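You operate a simulated robot arm through the tools that you are given. There is no shell and no other tool. Be economical: measure what you need, move in short steps, check, and stop when the job is done.

The job below is to be done with a simulated robot arm. You get a single attempt, and the scene is never put back.

TASK
Pop the mould with the black tab out into the black tray.
Fine: use the mould popper; none spilt; bar parked; the empty mould is locked in the vice again.

The check looks at the end state, three seconds after you hand in, the way a careful person would. Anything else that was tipped, shoved, dropped, spilled or broken makes it a failure.

THE ROBOT
A 7-joint arm with a two-finger parallel gripper, fixed in place. Base frame: the origin is at the foot of the arm, x ahead of it, y to its left, z up. Readings come in mm, rad, newtons and seconds.
Its first joint turns from -1.152 to 1.152 rad. Payload 2.6 kg.
Tool frame: the origin (TCP) lies between the finger pads and is the grasp point; the fingertips stand 30 mm ahead of it; z points along the fingers, y is the line along which they close. Largest opening 94 mm; finger width 28, thickness 10; the body of the gripper, 50 by 96 mm, starts 55 mm behind the TCP.
Orientation is told as [roll, pitch, yaw] about the base's x, y, z axes, in that order, counted from this pose: with the fingers straight down and closing along the base's y, the tool's x points along the base's -x, its y along +y and its z along -z.

THE INTERFACE
- The arm moves only by the tool jog_arm. Its arguments are lists of equal length, an entry for each row: "linear": the shift along the tool's x, y, z in mm, a list of three; "rotation": the turn, a rotation vector about the tool's x, y, z in rad, a list of three; "hand": the closure in counts, from 0 (fully open) to 255 (shut). In form: {"linear": [[tx, ty, tz], ...], "rotation": [[rx, ry, rz], ...], "hand": [hand, ...]}. A call has 1 to 12 rows; each row is the pose to reach, as a shift and turn from the pose commanded when the call began, along the tool's axes at that moment. A row lasts 0.2 s, in which the tool goes at most 50 mm and 0.15 rad; a call with a longer step from one row to the next is refused whole, and so is a gripper value outside its range. Where a pose cannot be reached the arm comes as near as it can. A force on the tool above 40 N (or 10 N above the force at the start of the call, whichever is more), or a blocked arm, ends the call early, and 0.2 s more pass. Each finger travels about 72 mm/s and halts on what it meets, pressing with about 34 N; the grip force reading is that of the motor and also rises with nothing between the fingers. The clock runs only during rows and for 0.2 s after the last one: add rows that repeat a pose to give the fingers time. It gives the time, the measured TCP pose, the force on the tool (base axes), the opening and the grip force at its end, in the units of the frame above (readings bear some noise).
- Cameras (640 x 400 px; columns grow to the right, rows downward): "scene" is fixed at [23.2, 418, 570.7]; the picture's right is [-0.86, -0.51, 0.00], its down [-0.29, 0.48, -0.83] and it looks along [0.42, -0.71, -0.56] (base axes); focal length 320 px, centre (320, 200). "wrist" rides on the gripper at [-37, 0, -58] in the tool frame; the picture's right is [0.00, -1.00, 0.00], its down [0.97, 0.00, -0.24] and it looks along [0.24, 0.00, 0.97] (tool axes); focal length 218 px, centre (320, 200).
- get_image(camera): a new picture of that camera. It takes no simulated time.
- measure_at(camera, pixels): for up to 12 pixels [column, row] of the newest picture of that camera ("zoom" is the newest enlarged one), the place [x, y, z] in the base frame of the surface seen there, good to about 2 mm, but the place of the scene camera against the robot may be out by one fixed shift of up to 12 mm in any direction. It takes no simulated time.
- close_up(camera, box): a new picture of the part [left, top, right, bottom] of that camera's present view, enlarged. It takes no simulated time.
- job_done(): hands the job in; it is judged then, once.

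Keep the steps short. Do not move on a guess: measure, check each grasp and each placing, and mend mistakes. In all there are 80 turns and 38 pictures (those below and enlarged ones count). Leave the gripper open and the arm clear of the work at the hand-in unless told otherwise, and finish with a single line.

The tools are called after "Request:" as a command line: name --argument value ..., lists and objects as JSON in quotes. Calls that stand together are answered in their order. jog_arm: Moves the arm, as the interface text tells. Its arguments: {"type":"object","properties":{"linear":{"type":"array","items":{"type":"array","items":{"type":"number"}}},"rotation":{"type":"array","items":{"type":"array","items":{"type":"number"}}},"hand":{"type":"array","items":{"type":"number"}}},"required":["linear","rotation","hand"]} The other tools are called the same way: get_image (camera) takes a picture; measure_at (camera, pixels) gives the place of the surface under pixels of a picture; close_up (camera, box) takes an enlarged picture of a part of a camera's view; job_done () hands the job in.

At the start:

```text
time: 0.0
eef_pos: [350.5, -29.9, 390.0]
tcp_rot: [-0.001, -0.001, 0.0]
ft_force: [-0.3, 0.2, -0.1]
width: 93.9
grip_force: 0.0
```

scene: 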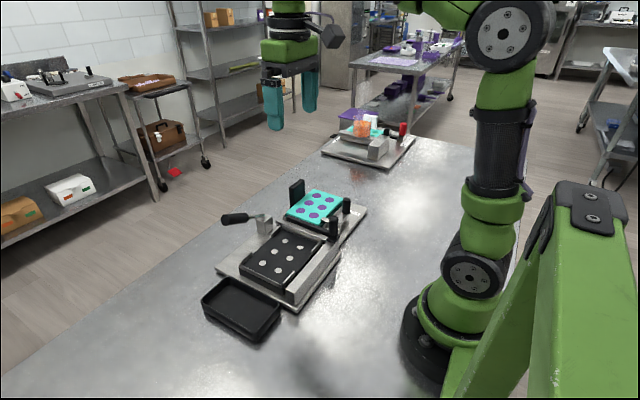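
wrist: 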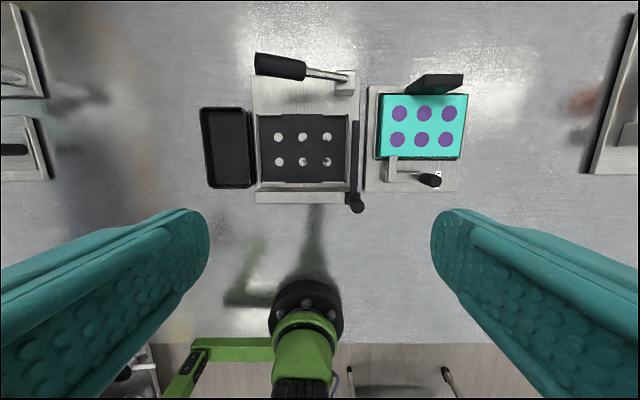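

I'll start with enlarged views of the fixtures to see how the vice, popper and tray work.

Request:
close_up --camera "scene" --box '[190, 170, 380, 350]'

Request:
close_up --camera "wrist" --box '[190, 40, 490, 228]'

Request:
close_up --camera "scene" --box '[310, 90, 430, 180]'

```text
2.22 times, centred on (285, 260) of scene
```

zoom: 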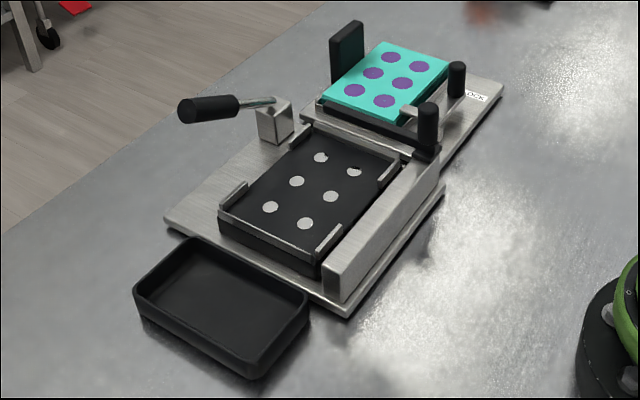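

```text
2.13 times, centred on (340, 134) of wrist
```

zoom: 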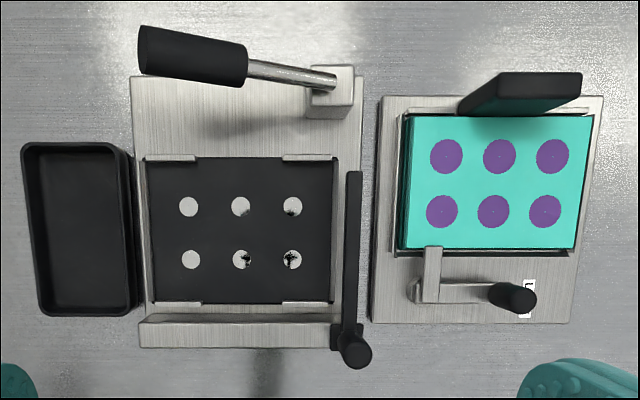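

```text
4.44 times, centred on (370, 135) of scene
```

zoom: 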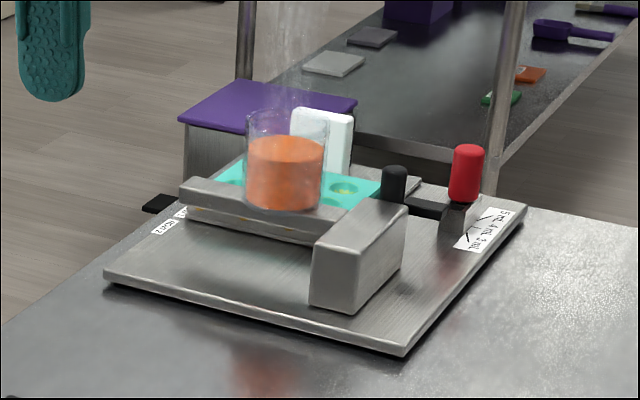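

The mould with the black tab sits in the right-hand vice (LOCK label). The popper, with its lever, its pins and a black sweep bar with a knob, is in the middle, and the tray is on the left. Next I'll measure the main points from the wrist view.

Request:
get_image --camera "wrist"

Request:
measure_at --camera "wrist" --pixels '[[230, 150], [205, 110], [270, 65], [345, 80], [303, 137], [354, 150], [357, 204], [437, 82], [424, 114], [392, 170], [432, 180], [300, 198]]'

Request:
measure_at --camera "wrist" --pixels '[[500, 150], [380, 95], [468, 95], [462, 158], [378, 156], [260, 117], [348, 117], [348, 183], [260, 183], [414, 178], [300, 183], [258, 106]]'

```text
32 pictures are left
```

wrist: 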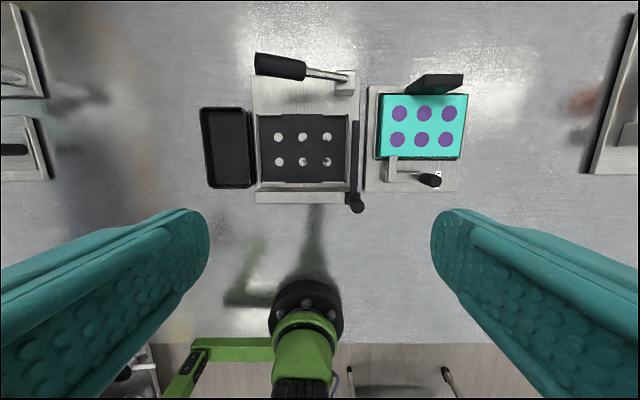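

```text
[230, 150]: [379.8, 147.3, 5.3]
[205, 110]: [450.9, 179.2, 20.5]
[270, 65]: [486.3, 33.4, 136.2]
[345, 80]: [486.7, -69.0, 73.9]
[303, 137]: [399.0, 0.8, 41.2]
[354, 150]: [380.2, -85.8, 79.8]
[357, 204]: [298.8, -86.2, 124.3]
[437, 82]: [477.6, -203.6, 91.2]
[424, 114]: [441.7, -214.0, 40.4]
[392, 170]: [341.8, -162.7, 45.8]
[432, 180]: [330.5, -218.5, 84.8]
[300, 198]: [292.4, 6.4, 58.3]
```

```text
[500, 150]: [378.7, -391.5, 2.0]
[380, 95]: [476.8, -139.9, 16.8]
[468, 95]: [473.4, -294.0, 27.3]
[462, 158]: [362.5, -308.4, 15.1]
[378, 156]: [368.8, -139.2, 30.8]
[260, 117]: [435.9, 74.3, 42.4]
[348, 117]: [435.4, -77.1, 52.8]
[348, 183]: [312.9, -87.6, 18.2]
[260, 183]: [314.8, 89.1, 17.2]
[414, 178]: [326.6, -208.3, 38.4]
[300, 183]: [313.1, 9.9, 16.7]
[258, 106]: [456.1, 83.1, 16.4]
```

Here the table is at about z=0, the mould top at about z=40 and the tab top at about z=91. I'll move above the vice for a closer look.

Request:
jog_arm --linear '[[-6, -32, 22], [-12, -64, 44], [-18, -96, 66], [-24, -128, 88], [-30, -160, 110], [-30, -160, 110]]' --rotation '[[0, 0, 0], [0, 0, 0], [0, 0, 0], [0, 0, 0], [0, 0, 0], [0, 0, 0]]' --hand '[0, 0, 0, 0, 0, 0]'

Request:
get_image --camera "wrist"

```text
time: 1.4
eef_pos: [378.9, -194.8, 278.4]
tcp_rot: [0.0, -0.001, 0.0]
ft_force: [1.3, 0.8, -0.5]
width: 94.1
grip_force: 0.1
```

```text
31 pictures are left
```

wrist: 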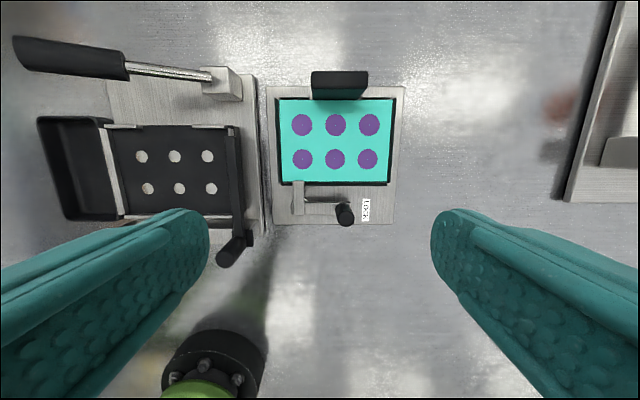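

Now a close-up of the vice.

Request:
close_up --camera "wrist" --box '[256, 60, 416, 240]'

Request:
measure_at --camera "wrist" --pixels '[[315, 72], [365, 72], [340, 76], [340, 95], [298, 196], [320, 199], [345, 212], [280, 100], [392, 100], [386, 180], [281, 180], [336, 140]]'

Request:
close_up --camera "scene" --box '[275, 165, 375, 245]'

```text
2.22 times, centred on (336, 150) of wrist
```

zoom: 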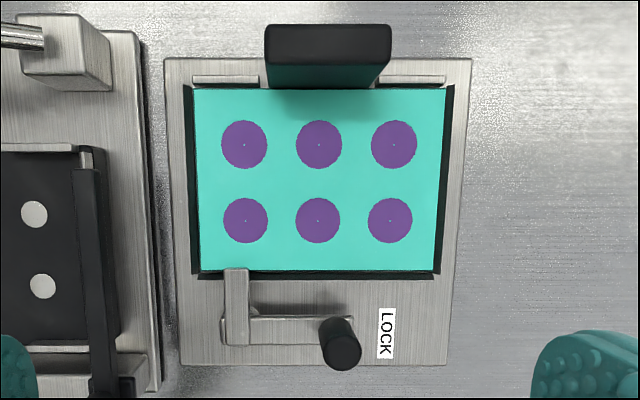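

```text
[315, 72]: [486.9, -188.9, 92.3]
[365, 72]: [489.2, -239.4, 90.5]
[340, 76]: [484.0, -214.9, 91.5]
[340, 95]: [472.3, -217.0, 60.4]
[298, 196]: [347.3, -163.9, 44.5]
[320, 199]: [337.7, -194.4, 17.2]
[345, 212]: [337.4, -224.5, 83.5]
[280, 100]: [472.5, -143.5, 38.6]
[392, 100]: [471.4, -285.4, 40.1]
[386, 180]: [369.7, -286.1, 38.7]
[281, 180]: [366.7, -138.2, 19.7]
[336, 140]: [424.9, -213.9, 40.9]
```

```text
5.00 times, centred on (325, 205) of scene
```

zoom: 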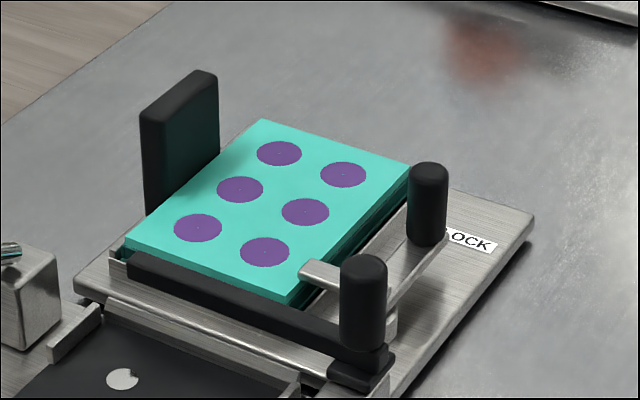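

The vice lever is an L-shape: its finger lies over the mould's front-left edge, and the knob is at about (337,-222). Next I'll move over the popper and look at its lever, nest and bar.

Request:
jog_arm --linear '[[0, 40, -4], [0, 80, -8], [0, 120, -12], [0, 160, -16], [0, 195, -20], [0, 195, -20]]' --rotation '[[0, 0, 0], [0, 0, 0], [0, 0, 0], [0, 0, 0], [0, 0, 0], [0, 0, 0]]' --hand '[0, 0, 0, 0, 0, 0]'

Request:
close_up --camera "wrist" --box '[190, 0, 450, 230]'

Request:
get_image --camera "wrist"

Request:
close_up --camera "scene" --box '[200, 195, 350, 315]'

```text
time: 2.8
eef_pos: [377.6, 2.4, 301.5]
tcp_rot: [0.0, -0.001, 0.0]
ft_force: [0.4, 0.4, 1.0]
width: 93.9
grip_force: 0.0
```

```text
1.74 times, centred on (320, 115) of wrist
```

zoom: 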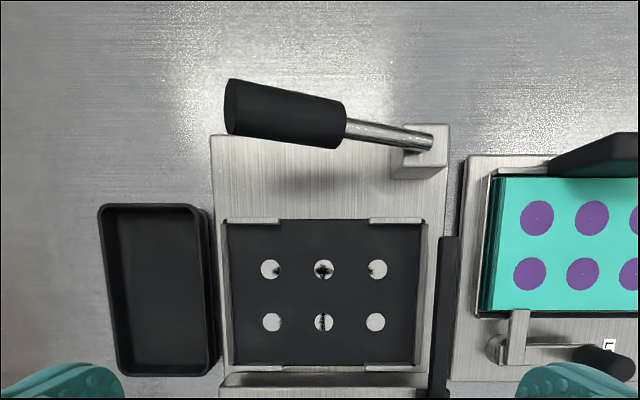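

```text
27 pictures are left
```

wrist: 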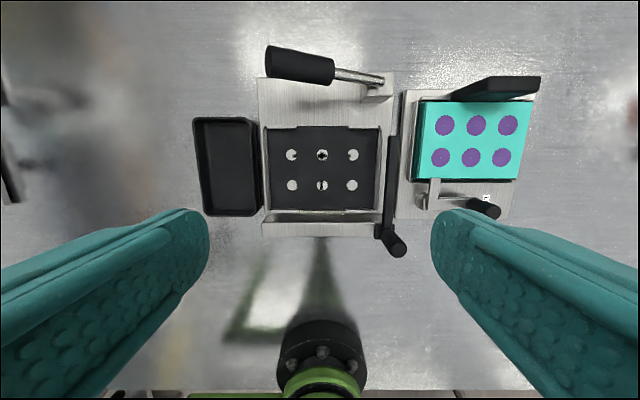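

```text
3.33 times, centred on (275, 255) of scene
```

zoom: 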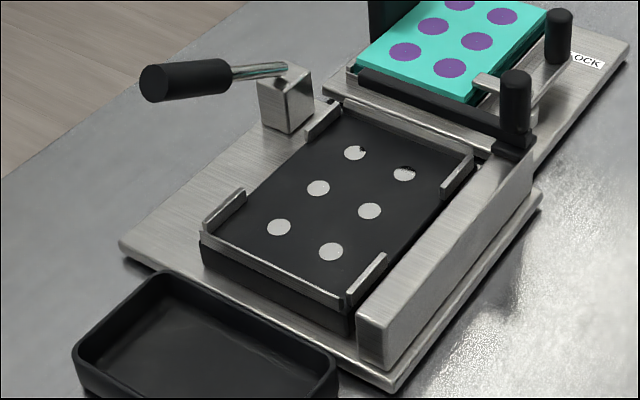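

Request:
measure_at --camera "wrist" --pixels '[[272, 62], [300, 66], [330, 71], [350, 75], [372, 79], [370, 93], [322, 155], [322, 186], [307, 170], [268, 129], [375, 129], [375, 208]]'

Request:
measure_at --camera "wrist" --pixels '[[285, 128], [285, 211], [265, 160], [380, 165], [392, 140], [392, 180], [390, 225], [397, 249], [320, 217], [225, 120], [205, 165], [255, 165]]'

Request:
measure_at --camera "wrist" --pixels '[[291, 154], [352, 154], [291, 186], [352, 186], [225, 213], [225, 165], [200, 119], [352, 128], [352, 211], [310, 228], [387, 135], [398, 140]]'

```text
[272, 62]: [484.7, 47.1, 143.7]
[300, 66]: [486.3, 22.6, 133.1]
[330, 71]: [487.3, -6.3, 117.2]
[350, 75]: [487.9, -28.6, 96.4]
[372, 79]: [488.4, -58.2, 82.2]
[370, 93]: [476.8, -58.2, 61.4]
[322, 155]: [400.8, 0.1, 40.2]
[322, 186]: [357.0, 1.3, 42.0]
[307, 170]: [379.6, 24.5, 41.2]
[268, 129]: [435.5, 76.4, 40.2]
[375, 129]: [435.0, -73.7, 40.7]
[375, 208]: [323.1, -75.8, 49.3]
```

```text
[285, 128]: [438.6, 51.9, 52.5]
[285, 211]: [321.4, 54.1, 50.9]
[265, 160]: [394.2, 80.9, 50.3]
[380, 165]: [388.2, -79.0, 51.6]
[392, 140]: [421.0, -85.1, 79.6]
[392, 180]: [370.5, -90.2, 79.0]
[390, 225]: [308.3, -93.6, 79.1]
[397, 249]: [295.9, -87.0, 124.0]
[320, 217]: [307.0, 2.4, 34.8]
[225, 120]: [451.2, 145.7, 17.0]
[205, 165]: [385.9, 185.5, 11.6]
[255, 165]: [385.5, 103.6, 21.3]
```

```text
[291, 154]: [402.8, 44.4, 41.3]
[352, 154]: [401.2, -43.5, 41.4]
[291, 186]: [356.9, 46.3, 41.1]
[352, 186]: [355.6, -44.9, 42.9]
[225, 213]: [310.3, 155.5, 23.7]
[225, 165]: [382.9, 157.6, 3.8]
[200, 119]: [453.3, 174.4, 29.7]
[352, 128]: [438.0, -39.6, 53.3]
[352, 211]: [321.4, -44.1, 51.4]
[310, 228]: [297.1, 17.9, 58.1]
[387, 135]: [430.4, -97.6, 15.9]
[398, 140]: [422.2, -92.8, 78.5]
```

Next I'll measure the cup centres and the mould edges to compare with the pins.

Request:
measure_at --camera "wrist" --pixels '[[445, 125], [476, 125], [508, 125], [440, 157], [471, 157], [502, 157], [423, 103], [530, 103], [414, 176], [518, 178], [431, 190], [483, 208]]'

Request:
measure_at --camera "wrist" --pixels '[[470, 92], [525, 82], [456, 97], [538, 92], [422, 201], [450, 194], [430, 178], [405, 98], [400, 150], [410, 150], [417, 140], [470, 183]]'

```text
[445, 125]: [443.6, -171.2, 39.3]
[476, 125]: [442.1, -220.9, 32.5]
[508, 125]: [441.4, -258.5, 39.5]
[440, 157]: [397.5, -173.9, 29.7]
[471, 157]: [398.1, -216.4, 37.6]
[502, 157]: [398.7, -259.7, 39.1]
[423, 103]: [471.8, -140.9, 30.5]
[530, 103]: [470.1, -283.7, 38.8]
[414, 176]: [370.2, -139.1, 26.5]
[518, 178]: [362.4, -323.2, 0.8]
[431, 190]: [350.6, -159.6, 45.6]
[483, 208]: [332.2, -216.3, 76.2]
```

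```text
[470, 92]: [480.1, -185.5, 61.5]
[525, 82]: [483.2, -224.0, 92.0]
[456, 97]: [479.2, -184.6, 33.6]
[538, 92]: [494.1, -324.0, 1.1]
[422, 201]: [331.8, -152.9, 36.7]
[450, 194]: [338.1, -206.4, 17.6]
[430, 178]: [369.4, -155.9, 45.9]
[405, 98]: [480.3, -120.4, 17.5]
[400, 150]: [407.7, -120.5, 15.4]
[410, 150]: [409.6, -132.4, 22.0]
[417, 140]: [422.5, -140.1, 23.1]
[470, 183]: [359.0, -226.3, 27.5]
```

Comparing cups with pins, the mould must move by about (-41, +215) mm. First I go above the vice knob at about (333,-221) and look again before descending.

Request:
jog_arm --linear '[[8, -38, 8], [16, -76, 16], [24, -114, 32], [32, -151, 50], [40, -188, 75], [47, -226, 100], [47, -226, 100], [47, -226, 100]]' --rotation '[[0, 0, 0], [0, 0, 0], [0, 0, 0], [0, 0, 0], [0, 0, 0], [0, 0, 0], [0, 0, 0], [0, 0, 0]]' --hand '[0, 0, 0, 0, 0, 0, 0, 0]'

Request:
get_image --camera "wrist"

```text
time: 4.6
eef_pos: [330.4, -219.2, 203.9]
tcp_rot: [0.0, 0.001, 0.0]
ft_force: [0.2, 1.1, 0.6]
width: 94.1
grip_force: 0.1
```

```text
25 pictures are left
```

wrist: 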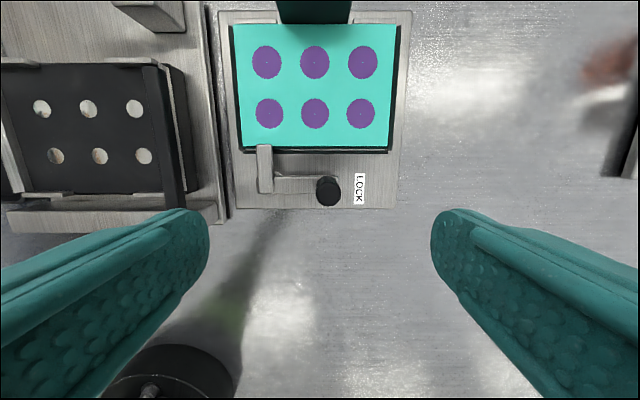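

Request:
measure_at --camera "wrist" --pixels '[[328, 183], [328, 180], [320, 185], [336, 185], [328, 200], [264, 150], [265, 165], [266, 187], [295, 181], [280, 181], [359, 187], [310, 181]]'

Request:
close_up --camera "wrist" --box '[236, 130, 396, 230]'

```text
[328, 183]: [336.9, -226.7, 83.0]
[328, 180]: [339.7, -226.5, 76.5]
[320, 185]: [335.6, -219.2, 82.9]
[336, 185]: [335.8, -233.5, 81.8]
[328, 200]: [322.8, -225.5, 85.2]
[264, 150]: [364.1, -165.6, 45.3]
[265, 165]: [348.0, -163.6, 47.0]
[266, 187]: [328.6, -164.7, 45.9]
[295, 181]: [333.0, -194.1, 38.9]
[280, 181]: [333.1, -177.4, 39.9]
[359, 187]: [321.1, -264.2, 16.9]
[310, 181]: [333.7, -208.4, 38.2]
```

```text
4.00 times, centred on (316, 180) of wrist
```

zoom: 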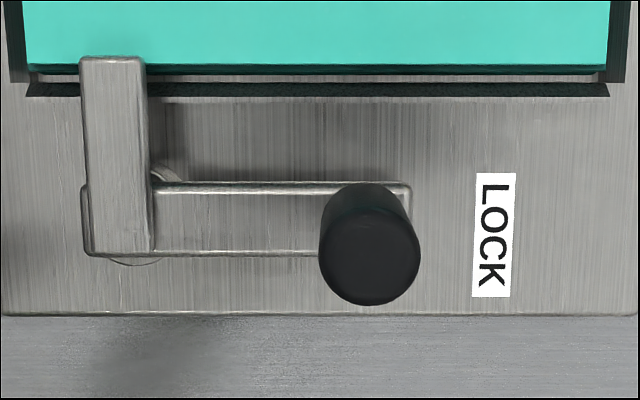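

The lever pivots about a vertical axis near (333.5,-165), with the knob at about (332,-226) and z 39–84. I'll descend with the fingers either side of the knob, tips at about z 48.

Request:
jog_arm --linear '[[1, -6, 40], [1, -6, 80], [1, -6, 110], [1, -6, 122], [1, -6, 122]]' --rotation '[[0, 0, 0], [0, 0, 0], [0, 0, 0], [0, 0, 0], [0, 0, 0]]' --hand '[0, 0, 0, 0, 0]'

Request:
get_image --camera "wrist"

```text
time: 5.8
eef_pos: [332.7, -227.6, 80.5]
tcp_rot: [0.0, 0.0, -0.001]
ft_force: [-0.4, -0.9, -0.5]
width: 94.0
grip_force: 0.0
```

```text
23 pictures are left
```

wrist: 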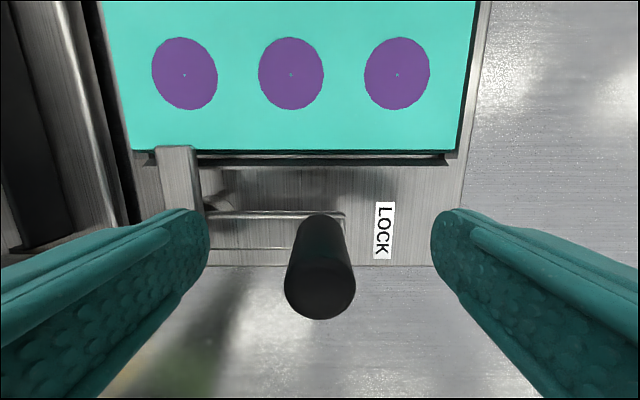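

The knob at pixel (320,270) is centred between the fingers. Closing on it.

Request:
jog_arm --linear '[[0, 0, 0], [0, 0, 0], [0, 0, 0], [0, 0, 0], [0, 0, 0]]' --rotation '[[0, 0, 0], [0, 0, 0], [0, 0, 0], [0, 0, 0], [0, 0, 0]]' --hand '[255, 255, 255, 255, 255]'

```text
time: 7.0
eef_pos: [333.5, -226.8, 81.0]
tcp_rot: [0.0, 0.002, 0.0]
ft_force: [-5.2, 2.3, 3.3]
width: 22.0
grip_force: 34.2
```

Grip is firm at width 22. Now I swing the lever clockwise, seen from above, through the first 45°.

Request:
jog_arm --linear '[[8.0, 0.5, 0], [15.8, 2.1, 0], [23.4, 4.6, 0], [30.6, 8.1, 0], [37.2, 12.5, 0], [43.3, 17.8, 0]]' --rotation '[[0, 0, 0.13], [0, 0, 0.26], [0, 0, 0.39], [0, 0, 0.52], [0, 0, 0.65], [0, 0, 0.78]]' --hand '[255, 255, 255, 255, 255, 255]'

Request:
get_image --camera "wrist"

```text
time: 8.4
eef_pos: [288.2, -211.6, 79.4]
tcp_rot: [-0.002, -0.004, -0.785]
ft_force: [-8.7, -12.6, 30.3]
width: 21.4
grip_force: 34.0
```

```text
22 pictures are left
```

wrist: 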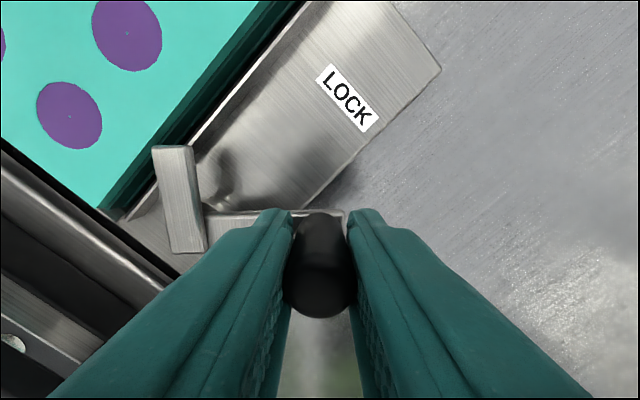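

The lever turns with the grip and the clamp finger is leaving the mould. An upward force of 30 N is building, so I'll ease up 1.5 mm and carry on.

Request:
jog_arm --linear '[[0, 0, -1.5], [8.0, 0.5, -1.5], [15.8, 2.1, -1.5], [23.4, 4.6, -1.5], [30.6, 8.1, -1.5]]' --rotation '[[0, 0, 0], [0, 0, 0.13], [0, 0, 0.26], [0, 0, 0.39], [0, 0, 0.52]]' --hand '[255, 255, 255, 255, 255]'

```text
time: 9.6
eef_pos: [274.3, -180.6, 80.5]
tcp_rot: [-0.002, 0.003, -1.299]
ft_force: [7.9, -4.1, -0.2]
width: 21.6
grip_force: 34.0
```

Force is down again. Finishing the last 0.25 rad.

Request:
jog_arm --linear '[[8.0, 0.5, 0], [15.5, 2.0, 0], [15.5, 2.0, 0]]' --rotation '[[0, 0, 0.13], [0, 0, 0.26], [0, 0, 0.26]]' --hand '[255, 255, 255]'

Request:
get_image --camera "scene"

```text
time: 10.4
eef_pos: [270.7, -173.8, 81.6]
tcp_rot: [0.004, -0.01, -1.565]
ft_force: [2.3, -5.7, -0.5]
width: 21.8
grip_force: 33.7
stopped in row 3: the force on the tool passed its limit (the readings are from after the stop); the commanded pose is now the measured one
```

```text
21 pictures are left
```

scene: 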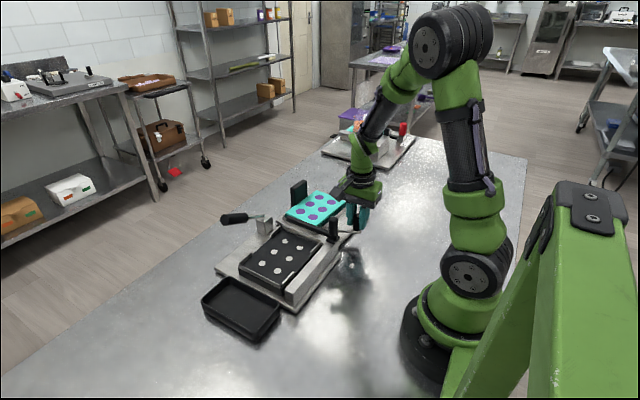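

The lever met its end stop at about 82°, so the vice is unlocked. I'll release, rise, and turn back to yaw 0.

Request:
jog_arm --linear '[[0, 0, 0], [0, 0, 0], [0, 0, 0], [0, 0, -40], [0, 0, -80], [0, 0, -120]]' --rotation '[[0, 0, 0], [0, 0, 0], [0, 0, 0], [0, 0, 0], [0, 0, 0], [0, 0, 0]]' --hand '[0, 0, 0, 0, 0, 0]'

Request:
jog_arm --linear '[[0, 0, 0], [0, 0, 0], [0, 0, 0], [0, 0, 0], [0, 0, 0], [0, 0, 0], [0, 0, 0], [0, 0, 0], [0, 0, 0], [0, 0, 0], [0, 0, 0]]' --rotation '[[0, 0, -0.145], [0, 0, -0.29], [0, 0, -0.435], [0, 0, -0.58], [0, 0, -0.725], [0, 0, -0.87], [0, 0, -1.015], [0, 0, -1.16], [0, 0, -1.305], [0, 0, -1.45], [0, 0, -1.565]]' --hand '[0, 0, 0, 0, 0, 0, 0, 0, 0, 0, 0]'

```text
time: 11.8
eef_pos: [266.7, -174.1, 200.9]
tcp_rot: [0.002, -0.01, -1.567]
ft_force: [0.6, -0.6, -0.1]
width: 94.1
grip_force: 0.0
```

```text
time: 14.2
eef_pos: [270.5, -170.4, 201.8]
tcp_rot: [-0.009, -0.004, 0.003]
ft_force: [0.2, -0.4, 0.2]
width: 94.0
grip_force: 0.0
```

Back at yaw 0. Now I move above the tab at about (480,-214), trimming the small leftover tilt on the way.

Request:
jog_arm --linear '[[-40, -8, 0], [-80, -16, 0], [-120, -24, 0], [-160, -32, 0], [-209, -40, 0], [-209, -40, 0], [-209, -40, 0]]' --rotation '[[-0.008, 0.004, 0], [-0.008, 0.004, 0], [-0.008, 0.004, 0], [-0.008, 0.004, 0], [-0.008, 0.004, 0], [-0.008, 0.004, 0], [-0.008, 0.004, 0]]' --hand '[0, 0, 0, 0, 0, 0, 0]'

Request:
get_image --camera "wrist"

```text
time: 15.8
eef_pos: [481.3, -212.2, 200.8]
tcp_rot: [-0.003, 0.0, -0.002]
ft_force: [0.0, -0.2, -0.5]
width: 94.0
grip_force: 0.0
```

```text
20 pictures are left
```

wrist: 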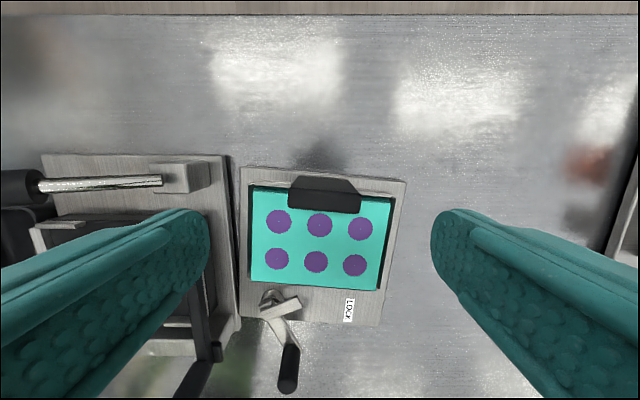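

The vice plate now looks turned by a few degrees, so the end stop must have dragged it. I'll measure its corners before going on.

Request:
measure_at --camera "wrist" --pixels '[[243, 170], [404, 184], [380, 324], [243, 314], [279, 222], [319, 225], [360, 229], [276, 262], [316, 261], [354, 265], [270, 300], [288, 352]]'

Request:
close_up --camera "wrist" --box '[200, 150, 420, 290]'

Request:
measure_at --camera "wrist" --pixels '[[295, 180], [350, 184], [290, 208], [360, 212], [320, 182], [255, 190], [392, 200], [378, 288], [252, 280], [45, 157], [222, 158], [60, 157]]'

```text
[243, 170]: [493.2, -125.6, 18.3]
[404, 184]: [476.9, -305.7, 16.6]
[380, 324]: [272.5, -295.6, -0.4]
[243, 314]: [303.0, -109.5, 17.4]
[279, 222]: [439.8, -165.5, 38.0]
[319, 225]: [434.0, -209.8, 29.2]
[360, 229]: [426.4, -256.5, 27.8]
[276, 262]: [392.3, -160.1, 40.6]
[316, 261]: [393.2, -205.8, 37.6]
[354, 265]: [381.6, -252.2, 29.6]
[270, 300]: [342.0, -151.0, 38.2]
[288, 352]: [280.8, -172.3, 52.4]
```

```text
2.86 times, centred on (310, 220) of wrist
```

zoom: 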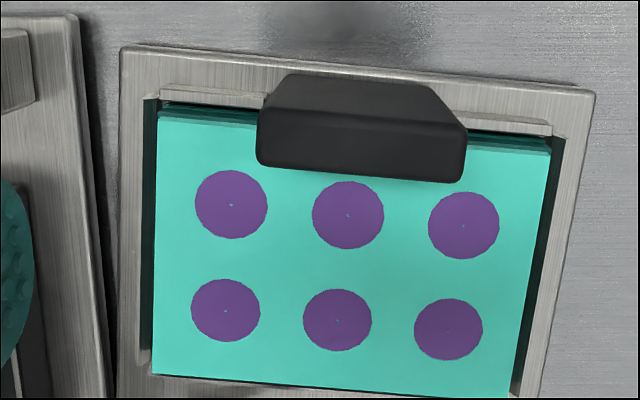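

```text
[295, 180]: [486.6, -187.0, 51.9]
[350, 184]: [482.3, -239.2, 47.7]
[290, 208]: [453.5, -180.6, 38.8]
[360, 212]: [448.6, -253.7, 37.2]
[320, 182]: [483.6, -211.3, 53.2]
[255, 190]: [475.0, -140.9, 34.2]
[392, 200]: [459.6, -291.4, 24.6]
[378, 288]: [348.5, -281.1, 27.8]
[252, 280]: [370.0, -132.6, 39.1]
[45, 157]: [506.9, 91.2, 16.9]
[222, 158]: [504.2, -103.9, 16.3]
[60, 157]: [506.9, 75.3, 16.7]
```

The vice has slid: it is turned about 5° clockwise and shifted about (-8,+2) mm. Its original plate ran x 299–494, y -119 to -305. I'll put it back later, since locking turns it the other way. Now I align with the tab at about (473.5,-218), turned 0.092 rad, and descend around it.

Request:
jog_arm --linear '[[6.2, -4.2, 0], [6.2, -4.2, 40], [6.2, -4.2, 80], [6.2, -4.2, 110], [6.2, -4.2, 124], [6.2, -4.2, 124]]' --rotation '[[0, 0, 0.092], [0, 0, 0.092], [0, 0, 0.092], [0, 0, 0.092], [0, 0, 0.092], [0, 0, 0.092]]' --hand '[0, 0, 0, 0, 0, 0]'

Request:
get_image --camera "wrist"

```text
time: 17.2
eef_pos: [472.8, -217.1, 78.4]
tcp_rot: [-0.002, -0.001, -0.092]
ft_force: [-0.4, -0.1, 0.6]
width: 94.0
grip_force: 0.0
```

```text
18 pictures are left
```

wrist: 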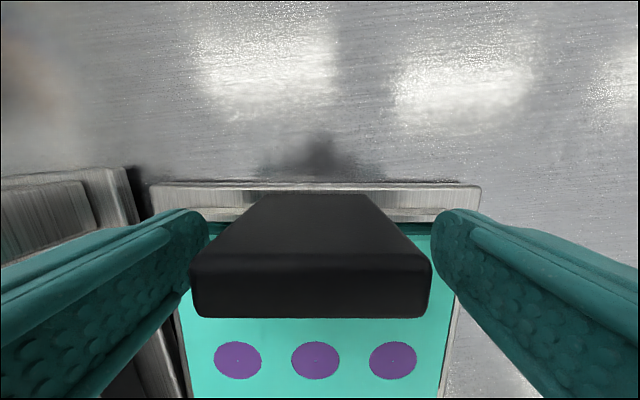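

The tab is parallel to the fingers, but sits about 2 mm left (+y) and 4.5 mm further out. I'll shift by that and close.

Request:
jog_arm --linear '[[-4.5, 2, 0], [-4.5, 2, 0], [-4.5, 2, 0], [-4.5, 2, 0], [-4.5, 2, 0]]' --rotation '[[0, 0, 0], [0, 0, 0], [0, 0, 0], [0, 0, 0], [0, 0, 0]]' --hand '[0, 255, 255, 255, 255]'

```text
time: 18.4
eef_pos: [477.5, -215.4, 78.9]
tcp_rot: [-0.002, -0.003, -0.096]
ft_force: [0.0, 1.5, -0.5]
width: 63.2
grip_force: 34.3
```

Gripped, width 63. Lifting 15 mm gently first.

Request:
jog_arm --linear '[[0, 0, -3], [0, 0, -6], [0, 0, -10], [0, 0, -15], [0, 0, -15]]' --rotation '[[0, 0, 0], [0, 0, 0], [0, 0, 0], [0, 0, 0], [0, 0, 0]]' --hand '[255, 255, 255, 255, 255]'

Request:
get_image --camera "wrist"

```text
time: 19.6
eef_pos: [477.4, -214.0, 93.5]
tcp_rot: [-0.001, 0.0, -0.096]
ft_force: [0.3, 0.2, -1.4]
width: 63.2
grip_force: 34.0
```

```text
17 pictures are left
```

wrist: 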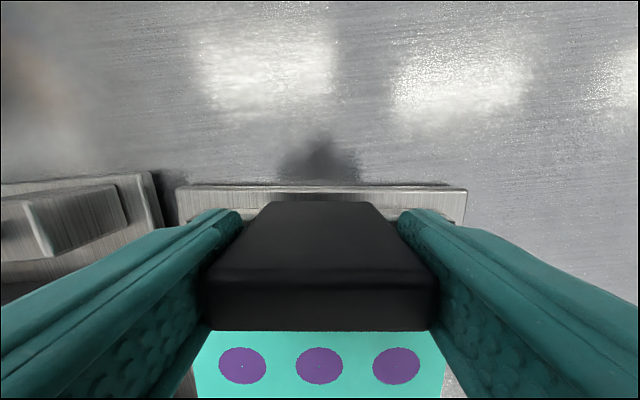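

It's lifted cleanly and level, with the cups symmetric about column 319. Lifting clear and undoing the yaw.

Request:
jog_arm --linear '[[0, 0, -25], [0, 0, -55], [0, 0, -85], [0, 0, -112], [0, 0, -112]]' --rotation '[[0, 0, 0], [0, 0, 0], [0, 0, 0], [0, 0, -0.05], [0, 0, -0.094]]' --hand '[255, 255, 255, 255, 255]'

```text
time: 20.8
eef_pos: [479.3, -211.5, 205.9]
tcp_rot: [-0.003, -0.002, 0.002]
ft_force: [0.3, 0.4, -0.7]
width: 63.1
grip_force: 34.1
```

Now carrying it over the popper nest, keeping high: x first, then y.

Request:
jog_arm --linear '[[38.8, 0, 0], [38.8, 30, 0], [38.8, 65, 0], [38.8, 100, 0], [38.8, 135, 0], [38.8, 170, 0], [38.8, 200, 0], [38.8, 215, 0], [38.8, 215, 0]]' --rotation '[[0, 0, 0], [0, 0, 0], [0, 0, 0], [0, 0, 0], [0, 0, 0], [0, 0, 0], [0, 0, 0], [0, 0, 0], [0, 0, 0]]' --hand '[255, 255, 255, 255, 255, 255, 255, 255, 255]'

Request:
get_image --camera "wrist"

Request:
close_up --camera "scene" --box '[180, 130, 380, 320]'

```text
time: 22.8
eef_pos: [439.3, 1.1, 204.2]
tcp_rot: [0.0, 0.001, 0.0]
ft_force: [-0.3, 0.2, -1.6]
width: 63.1
grip_force: 34.1
```

```text
16 pictures are left
```

wrist: 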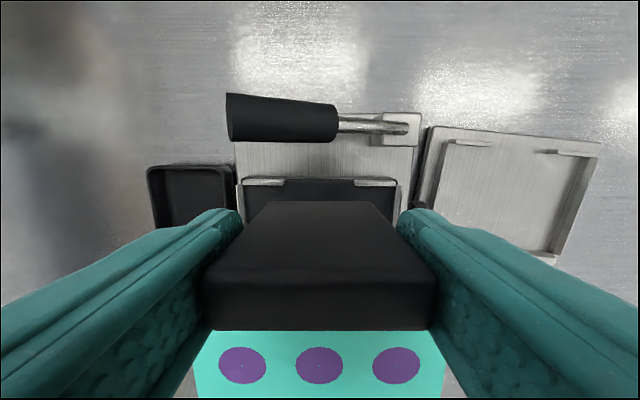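

```text
2.11 times, centred on (280, 225) of scene
```

zoom: 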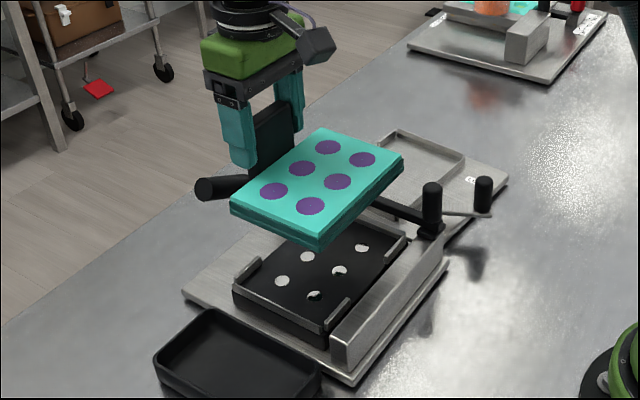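

Measuring the nest rails against the held mould to check the alignment.

Request:
measure_at --camera "wrist" --pixels '[[249, 183], [284, 183], [357, 182], [395, 182], [240, 190], [402, 190], [320, 183], [243, 365], [319, 365], [396, 365], [320, 260], [320, 315]]'

Request:
close_up --camera "wrist" --box '[220, 100, 420, 225]'

```text
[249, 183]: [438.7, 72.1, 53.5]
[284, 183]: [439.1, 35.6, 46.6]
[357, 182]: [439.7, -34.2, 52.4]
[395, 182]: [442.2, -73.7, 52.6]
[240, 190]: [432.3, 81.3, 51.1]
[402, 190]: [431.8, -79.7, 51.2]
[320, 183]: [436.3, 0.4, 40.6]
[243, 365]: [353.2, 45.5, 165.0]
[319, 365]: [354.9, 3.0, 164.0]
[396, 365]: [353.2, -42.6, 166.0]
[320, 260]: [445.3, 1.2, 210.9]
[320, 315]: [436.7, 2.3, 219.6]
```

```text
3.20 times, centred on (320, 162) of wrist
```

zoom: 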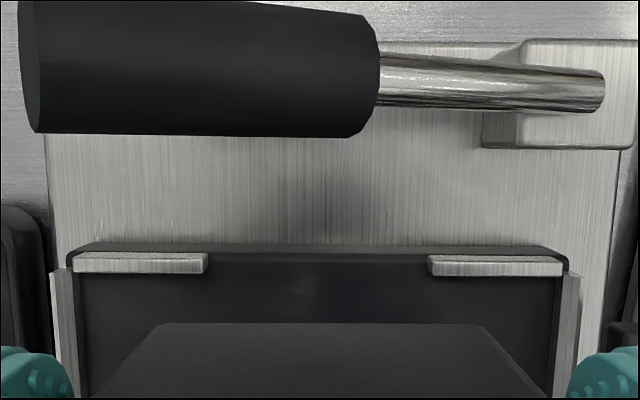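

Against the pins, the mould sits about 2.5 mm short in x and 1 mm too far in +y. I'll correct that and lower to just above the nest lips.

Request:
jog_arm --linear '[[-2.5, -1, 20], [-2.5, -1, 45], [-2.5, -1, 65], [-2.5, -1, 77], [-2.5, -1, 77]]' --rotation '[[0, 0, 0], [0, 0, 0], [0, 0, 0], [0, 0, 0], [0, 0, 0]]' --hand '[255, 255, 255, 255, 255]'

Request:
close_up --camera "scene" --box '[200, 180, 360, 300]'

Request:
close_up --camera "wrist" --box '[160, 150, 480, 350]'

```text
time: 24.0
eef_pos: [439.9, 0.0, 127.6]
tcp_rot: [-0.002, 0.001, 0.001]
ft_force: [0.8, -0.3, -1.1]
width: 63.2
grip_force: 34.4
```

```text
3.33 times, centred on (280, 240) of scene
```

zoom: 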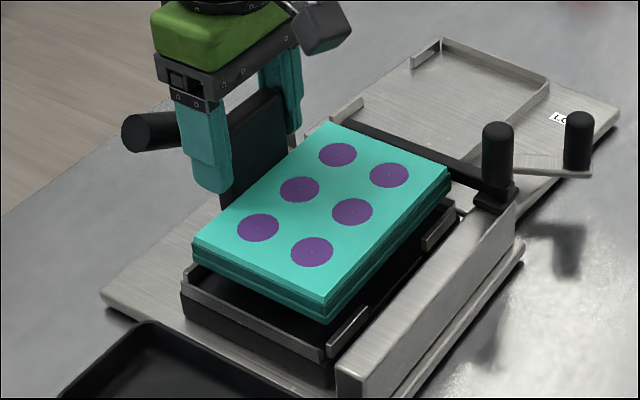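

```text
2.00 times, centred on (320, 250) of wrist
```

zoom: 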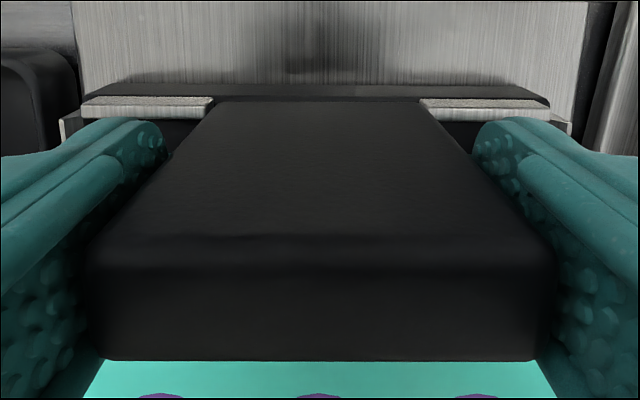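

The tab is centred between the back rails (columns 213 and 420 in the zoom). Lowering in small steps and watching the force.

Request:
jog_arm --linear '[[0, 0, 6], [0, 0, 12], [0, 0, 17], [0, 0, 21], [0, 0, 24], [0, 0, 26], [0, 0, 28], [0, 0, 30]]' --rotation '[[0, 0, 0], [0, 0, 0], [0, 0, 0], [0, 0, 0], [0, 0, 0], [0, 0, 0], [0, 0, 0], [0, 0, 0]]' --hand '[255, 255, 255, 255, 255, 255, 255, 255]'

Request:
close_up --camera "scene" --box '[200, 180, 360, 300]'

```text
time: 25.8
eef_pos: [441.4, -0.6, 99.9]
tcp_rot: [-0.002, -0.002, -0.001]
ft_force: [-1.9, -1.9, 30.9]
width: 63.4
grip_force: 34.3
```

```text
3.33 times, centred on (280, 240) of scene
```

zoom: 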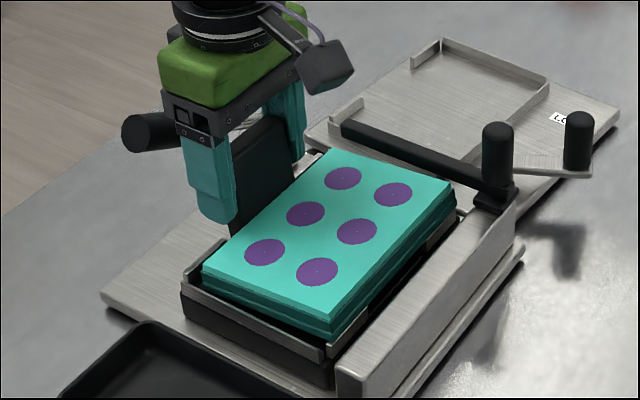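

Contact at 31 N, TCP about 99, so the mould top is at about 60 and it looks seated inside the lips. Release and rise.

Request:
jog_arm --linear '[[0, 0, -2], [0, 0, -2], [0, 0, -2], [0, 0, -30], [0, 0, -70], [0, 0, -110], [0, 0, -140]]' --rotation '[[0, 0, 0], [0, 0, 0], [0, 0, 0], [0, 0, 0], [0, 0, 0], [0, 0, 0], [0, 0, 0]]' --hand '[255, 0, 0, 0, 0, 0, 0]'

Request:
get_image --camera "wrist"

```text
time: 27.4
eef_pos: [441.7, 1.7, 240.6]
tcp_rot: [-0.003, 0.001, -0.001]
ft_force: [-0.1, 0.5, 0.0]
width: 94.0
grip_force: 0.0
```

```text
10 pictures are left
```

wrist: 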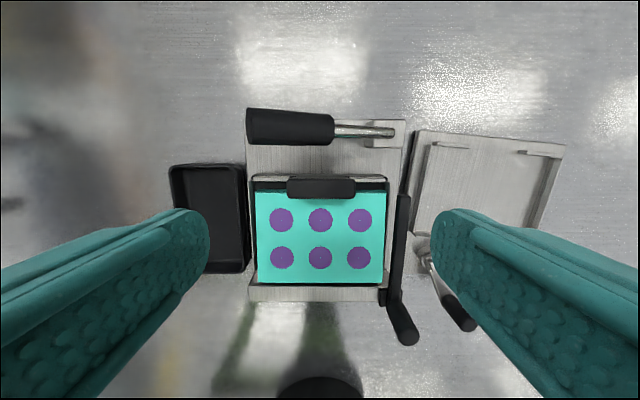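

Only 10 pictures remain, so I'll use the free measurements: how level the mould is, the bar, the lever, the vice.

Request:
measure_at --camera "wrist" --pixels '[[265, 200], [378, 200], [378, 272], [262, 272], [300, 238], [340, 238], [402, 210], [397, 260], [405, 333], [255, 125], [290, 127], [325, 129]]'

Request:
measure_at --camera "wrist" --pixels '[[360, 131], [380, 132], [395, 131], [392, 140], [481, 170], [418, 134], [564, 148], [440, 146], [208, 220], [180, 168], [243, 168], [247, 112]]'

```text
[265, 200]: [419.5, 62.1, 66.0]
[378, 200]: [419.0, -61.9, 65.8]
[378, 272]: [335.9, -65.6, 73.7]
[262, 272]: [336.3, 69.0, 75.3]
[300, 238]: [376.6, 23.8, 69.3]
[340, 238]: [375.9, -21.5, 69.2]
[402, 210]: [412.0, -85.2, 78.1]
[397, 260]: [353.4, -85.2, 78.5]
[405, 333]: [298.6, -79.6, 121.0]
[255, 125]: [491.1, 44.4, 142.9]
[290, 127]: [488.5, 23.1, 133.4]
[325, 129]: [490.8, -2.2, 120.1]
```

```text
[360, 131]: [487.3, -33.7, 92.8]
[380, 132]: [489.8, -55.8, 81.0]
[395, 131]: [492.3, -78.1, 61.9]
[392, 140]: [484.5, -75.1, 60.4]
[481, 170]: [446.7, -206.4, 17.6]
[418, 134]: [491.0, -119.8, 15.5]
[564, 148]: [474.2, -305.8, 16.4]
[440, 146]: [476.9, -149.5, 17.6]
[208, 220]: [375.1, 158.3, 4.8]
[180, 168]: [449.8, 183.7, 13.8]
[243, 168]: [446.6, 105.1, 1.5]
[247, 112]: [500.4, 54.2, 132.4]
```

The mould top reads z 66 at the back and 74 at the front, against an expected 63.5 all over. So the front edge is riding on the front rail. I'll measure its edges to find the shift needed.

Request:
measure_at --camera "wrist" --pixels '[[282, 219], [321, 219], [360, 219], [281, 257], [320, 257], [360, 257], [320, 278], [320, 281], [320, 284], [270, 193], [270, 191], [270, 188]]'

Request:
measure_at --camera "wrist" --pixels '[[270, 185], [270, 182], [270, 179], [270, 177], [320, 287], [320, 290], [280, 283], [360, 283], [258, 240], [384, 240], [254, 240], [388, 240]]'

Request:
close_up --camera "wrist" --box '[240, 165, 420, 305]'

```text
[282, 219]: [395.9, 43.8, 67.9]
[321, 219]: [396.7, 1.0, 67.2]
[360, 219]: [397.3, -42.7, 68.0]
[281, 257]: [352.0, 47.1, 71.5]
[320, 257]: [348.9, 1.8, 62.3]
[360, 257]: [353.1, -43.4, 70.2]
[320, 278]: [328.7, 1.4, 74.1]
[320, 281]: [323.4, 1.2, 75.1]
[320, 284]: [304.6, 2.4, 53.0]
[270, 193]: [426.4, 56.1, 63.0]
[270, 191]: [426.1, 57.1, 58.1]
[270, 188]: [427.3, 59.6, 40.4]
```

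```text
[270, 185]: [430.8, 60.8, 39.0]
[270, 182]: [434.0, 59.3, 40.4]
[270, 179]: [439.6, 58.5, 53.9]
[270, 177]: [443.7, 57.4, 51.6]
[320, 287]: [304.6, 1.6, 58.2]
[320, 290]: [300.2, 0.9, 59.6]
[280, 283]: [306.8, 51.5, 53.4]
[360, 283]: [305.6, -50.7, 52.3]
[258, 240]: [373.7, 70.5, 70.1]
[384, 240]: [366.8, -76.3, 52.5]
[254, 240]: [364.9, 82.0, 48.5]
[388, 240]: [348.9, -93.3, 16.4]
```

```text
2.86 times, centred on (330, 235) of wrist
```

zoom: 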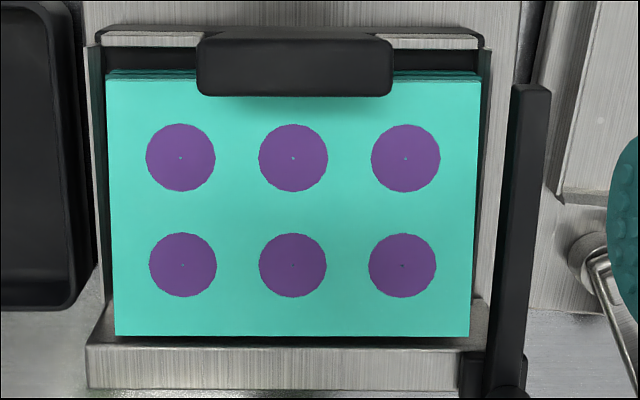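

The mould spans x 322–427 and should be at about 328–432, and its front is tilted up about 0.1 rad. I'll regrip the tab, lift a little and level it with ry = -0.1. That turn also carries the bottom about +5.5 mm in x. Down and grip first.

Request:
jog_arm --linear '[[0, 0, 40], [0, 0, 80], [0, 0, 115], [0, 0, 136], [0, 0, 136], [0, 0, 136], [0, 0, 136], [0, 0, 136]]' --rotation '[[0, 0, 0], [0, 0, 0], [0, 0, 0], [0, 0, 0], [0, 0, 0], [0, 0, 0], [0, 0, 0], [0, 0, 0]]' --hand '[0, 0, 0, 0, 0, 255, 255, 255]'

Request:
jog_arm --linear '[[0, 0, -5], [0, 0, -10], [0, 0, -15], [0, 0, -15], [0, 0, -15]]' --rotation '[[0, 0, 0], [0, 0, 0], [0, 0, 0], [0, -0.05, 0], [0, -0.1, 0]]' --hand '[255, 255, 255, 255, 255]'

Request:
get_image --camera "scene"

```text
time: 29.2
eef_pos: [440.6, 0.7, 102.8]
tcp_rot: [-0.001, 0.001, -0.001]
ft_force: [0.3, -0.7, -0.1]
width: 63.1
grip_force: 33.9
```

```text
time: 30.4
eef_pos: [442.1, 0.8, 117.6]
tcp_rot: [0.0, -0.1, -0.001]
ft_force: [-0.7, -0.3, -1.0]
width: 62.9
grip_force: 34.5
```

```text
8 pictures are left
```

scene: 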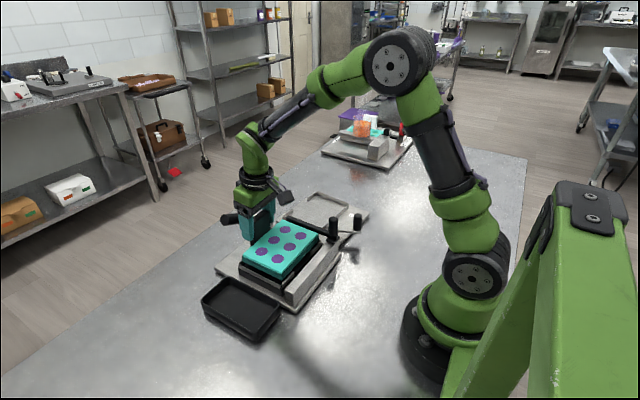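

Request:
measure_at --camera "scene" --pixels '[[252, 255], [268, 236], [283, 226], [300, 228], [314, 236], [300, 255], [285, 272], [270, 265], [283, 248], [300, 240], [262, 249], [275, 238]]'

```text
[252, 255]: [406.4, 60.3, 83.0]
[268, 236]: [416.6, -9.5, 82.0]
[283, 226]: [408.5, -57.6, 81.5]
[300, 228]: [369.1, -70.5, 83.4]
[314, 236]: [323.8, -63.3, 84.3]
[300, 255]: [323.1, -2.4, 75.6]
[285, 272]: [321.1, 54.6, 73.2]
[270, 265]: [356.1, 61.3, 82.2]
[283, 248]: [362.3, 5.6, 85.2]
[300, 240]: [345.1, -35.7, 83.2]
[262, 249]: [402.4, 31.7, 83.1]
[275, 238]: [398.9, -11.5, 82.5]
```

Nearly level now. I'll calibrate the scene camera's fixed shift on known features: the bar knob, lever and plate.

Request:
measure_at --camera "scene" --pixels '[[333, 218], [357, 214], [232, 218], [243, 273], [217, 269], [290, 280], [292, 285], [296, 307], [316, 240], [319, 240], [288, 277], [318, 237]]'

Request:
close_up --camera "scene" --box '[205, 200, 375, 310]'

```text
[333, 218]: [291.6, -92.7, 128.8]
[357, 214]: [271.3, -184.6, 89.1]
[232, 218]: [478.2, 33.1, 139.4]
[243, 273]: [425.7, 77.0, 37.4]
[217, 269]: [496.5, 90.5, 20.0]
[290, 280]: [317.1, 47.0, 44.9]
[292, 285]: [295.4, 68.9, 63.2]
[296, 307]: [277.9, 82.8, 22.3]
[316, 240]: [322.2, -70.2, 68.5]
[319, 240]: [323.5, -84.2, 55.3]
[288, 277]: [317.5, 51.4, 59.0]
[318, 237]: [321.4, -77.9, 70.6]
```

```text
3.64 times, centred on (290, 255) of scene
```

zoom: 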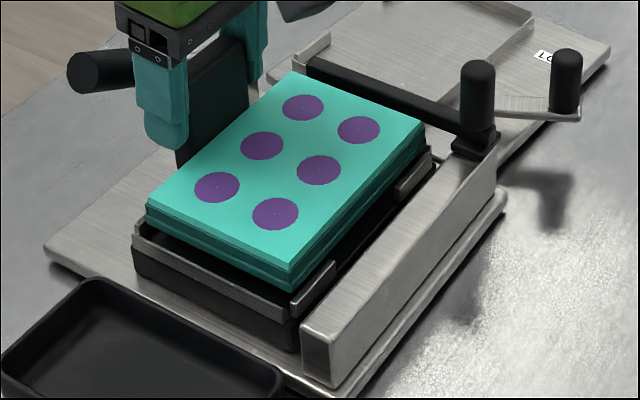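

The scene shift is about (-6,-6,+4.5), so the mould's front edge is truly at about 328, as planned. Lowering into the nest with a slight extra levelling turn.

Request:
jog_arm --linear '[[0, 0, 4], [0, 0, 8], [0, 0, 11], [0, 0, 13], [0, 0, 14.5], [0, 0, 16], [0, 0, 17]]' --rotation '[[0, -0.015, 0], [0, -0.015, 0], [0, -0.015, 0], [0, -0.015, 0], [0, -0.015, 0], [0, -0.015, 0], [0, -0.015, 0]]' --hand '[255, 255, 255, 255, 255, 255, 255]'

```text
time: 32.0
eef_pos: [442.9, 0.3, 101.1]
tcp_rot: [-0.002, -0.115, 0.001]
ft_force: [-9.8, 0.1, 21.7]
width: 63.6
grip_force: 34.1
```

Seating contact at 22 N. Release, back out along the fingers, and level the tool.

Request:
jog_arm --linear '[[0, 0, -1], [0, 0, -1], [0, 0, -1], [0, 0, -30], [0, 0, -70], [0, 0, -110], [0, 0, -140], [0, 0, -140], [0, 0, -140]]' --rotation '[[0, 0, 0], [0, 0, 0], [0, 0, 0], [0, 0, 0], [0, 0, 0], [0, 0, 0], [0, 0.06, 0], [0, 0.115, 0], [0, 0.115, 0]]' --hand '[0, 0, 0, 0, 0, 0, 0, 0, 0]'

Request:
get_image --camera "wrist"

```text
time: 34.0
eef_pos: [428.6, -0.7, 239.8]
tcp_rot: [-0.002, 0.0, -0.001]
ft_force: [-1.0, -0.2, 0.4]
width: 94.0
grip_force: 0.0
```

```text
6 pictures are left
```

wrist: 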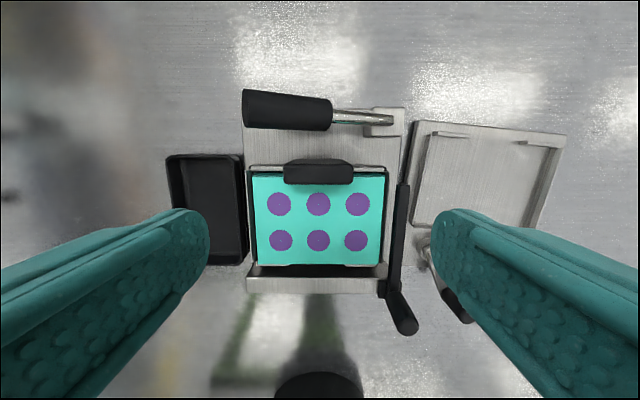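

Request:
measure_at --camera "wrist" --pixels '[[265, 186], [375, 186], [375, 256], [265, 256], [300, 222], [338, 222], [280, 204], [357, 204], [280, 240], [356, 240], [318, 262], [405, 318]]'

Request:
measure_at --camera "wrist" --pixels '[[247, 108], [260, 110], [290, 112], [320, 114], [332, 114], [400, 200], [395, 270], [388, 285], [254, 220], [387, 220], [250, 220], [390, 220]]'

```text
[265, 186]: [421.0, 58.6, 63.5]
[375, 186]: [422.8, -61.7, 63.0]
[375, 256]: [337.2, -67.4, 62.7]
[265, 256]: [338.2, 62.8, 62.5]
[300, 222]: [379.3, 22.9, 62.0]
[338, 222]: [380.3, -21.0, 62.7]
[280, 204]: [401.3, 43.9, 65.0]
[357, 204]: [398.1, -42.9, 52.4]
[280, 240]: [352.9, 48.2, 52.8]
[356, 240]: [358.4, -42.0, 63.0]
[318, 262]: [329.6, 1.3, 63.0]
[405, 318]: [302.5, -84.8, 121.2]
```

```text
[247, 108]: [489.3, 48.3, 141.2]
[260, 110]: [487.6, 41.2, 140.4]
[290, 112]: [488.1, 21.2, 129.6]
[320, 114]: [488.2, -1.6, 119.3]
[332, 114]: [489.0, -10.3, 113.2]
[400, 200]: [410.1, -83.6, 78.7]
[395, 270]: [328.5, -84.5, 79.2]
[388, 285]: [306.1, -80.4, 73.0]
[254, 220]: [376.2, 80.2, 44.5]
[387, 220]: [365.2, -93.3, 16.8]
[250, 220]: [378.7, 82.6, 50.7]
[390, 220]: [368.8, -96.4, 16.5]
```

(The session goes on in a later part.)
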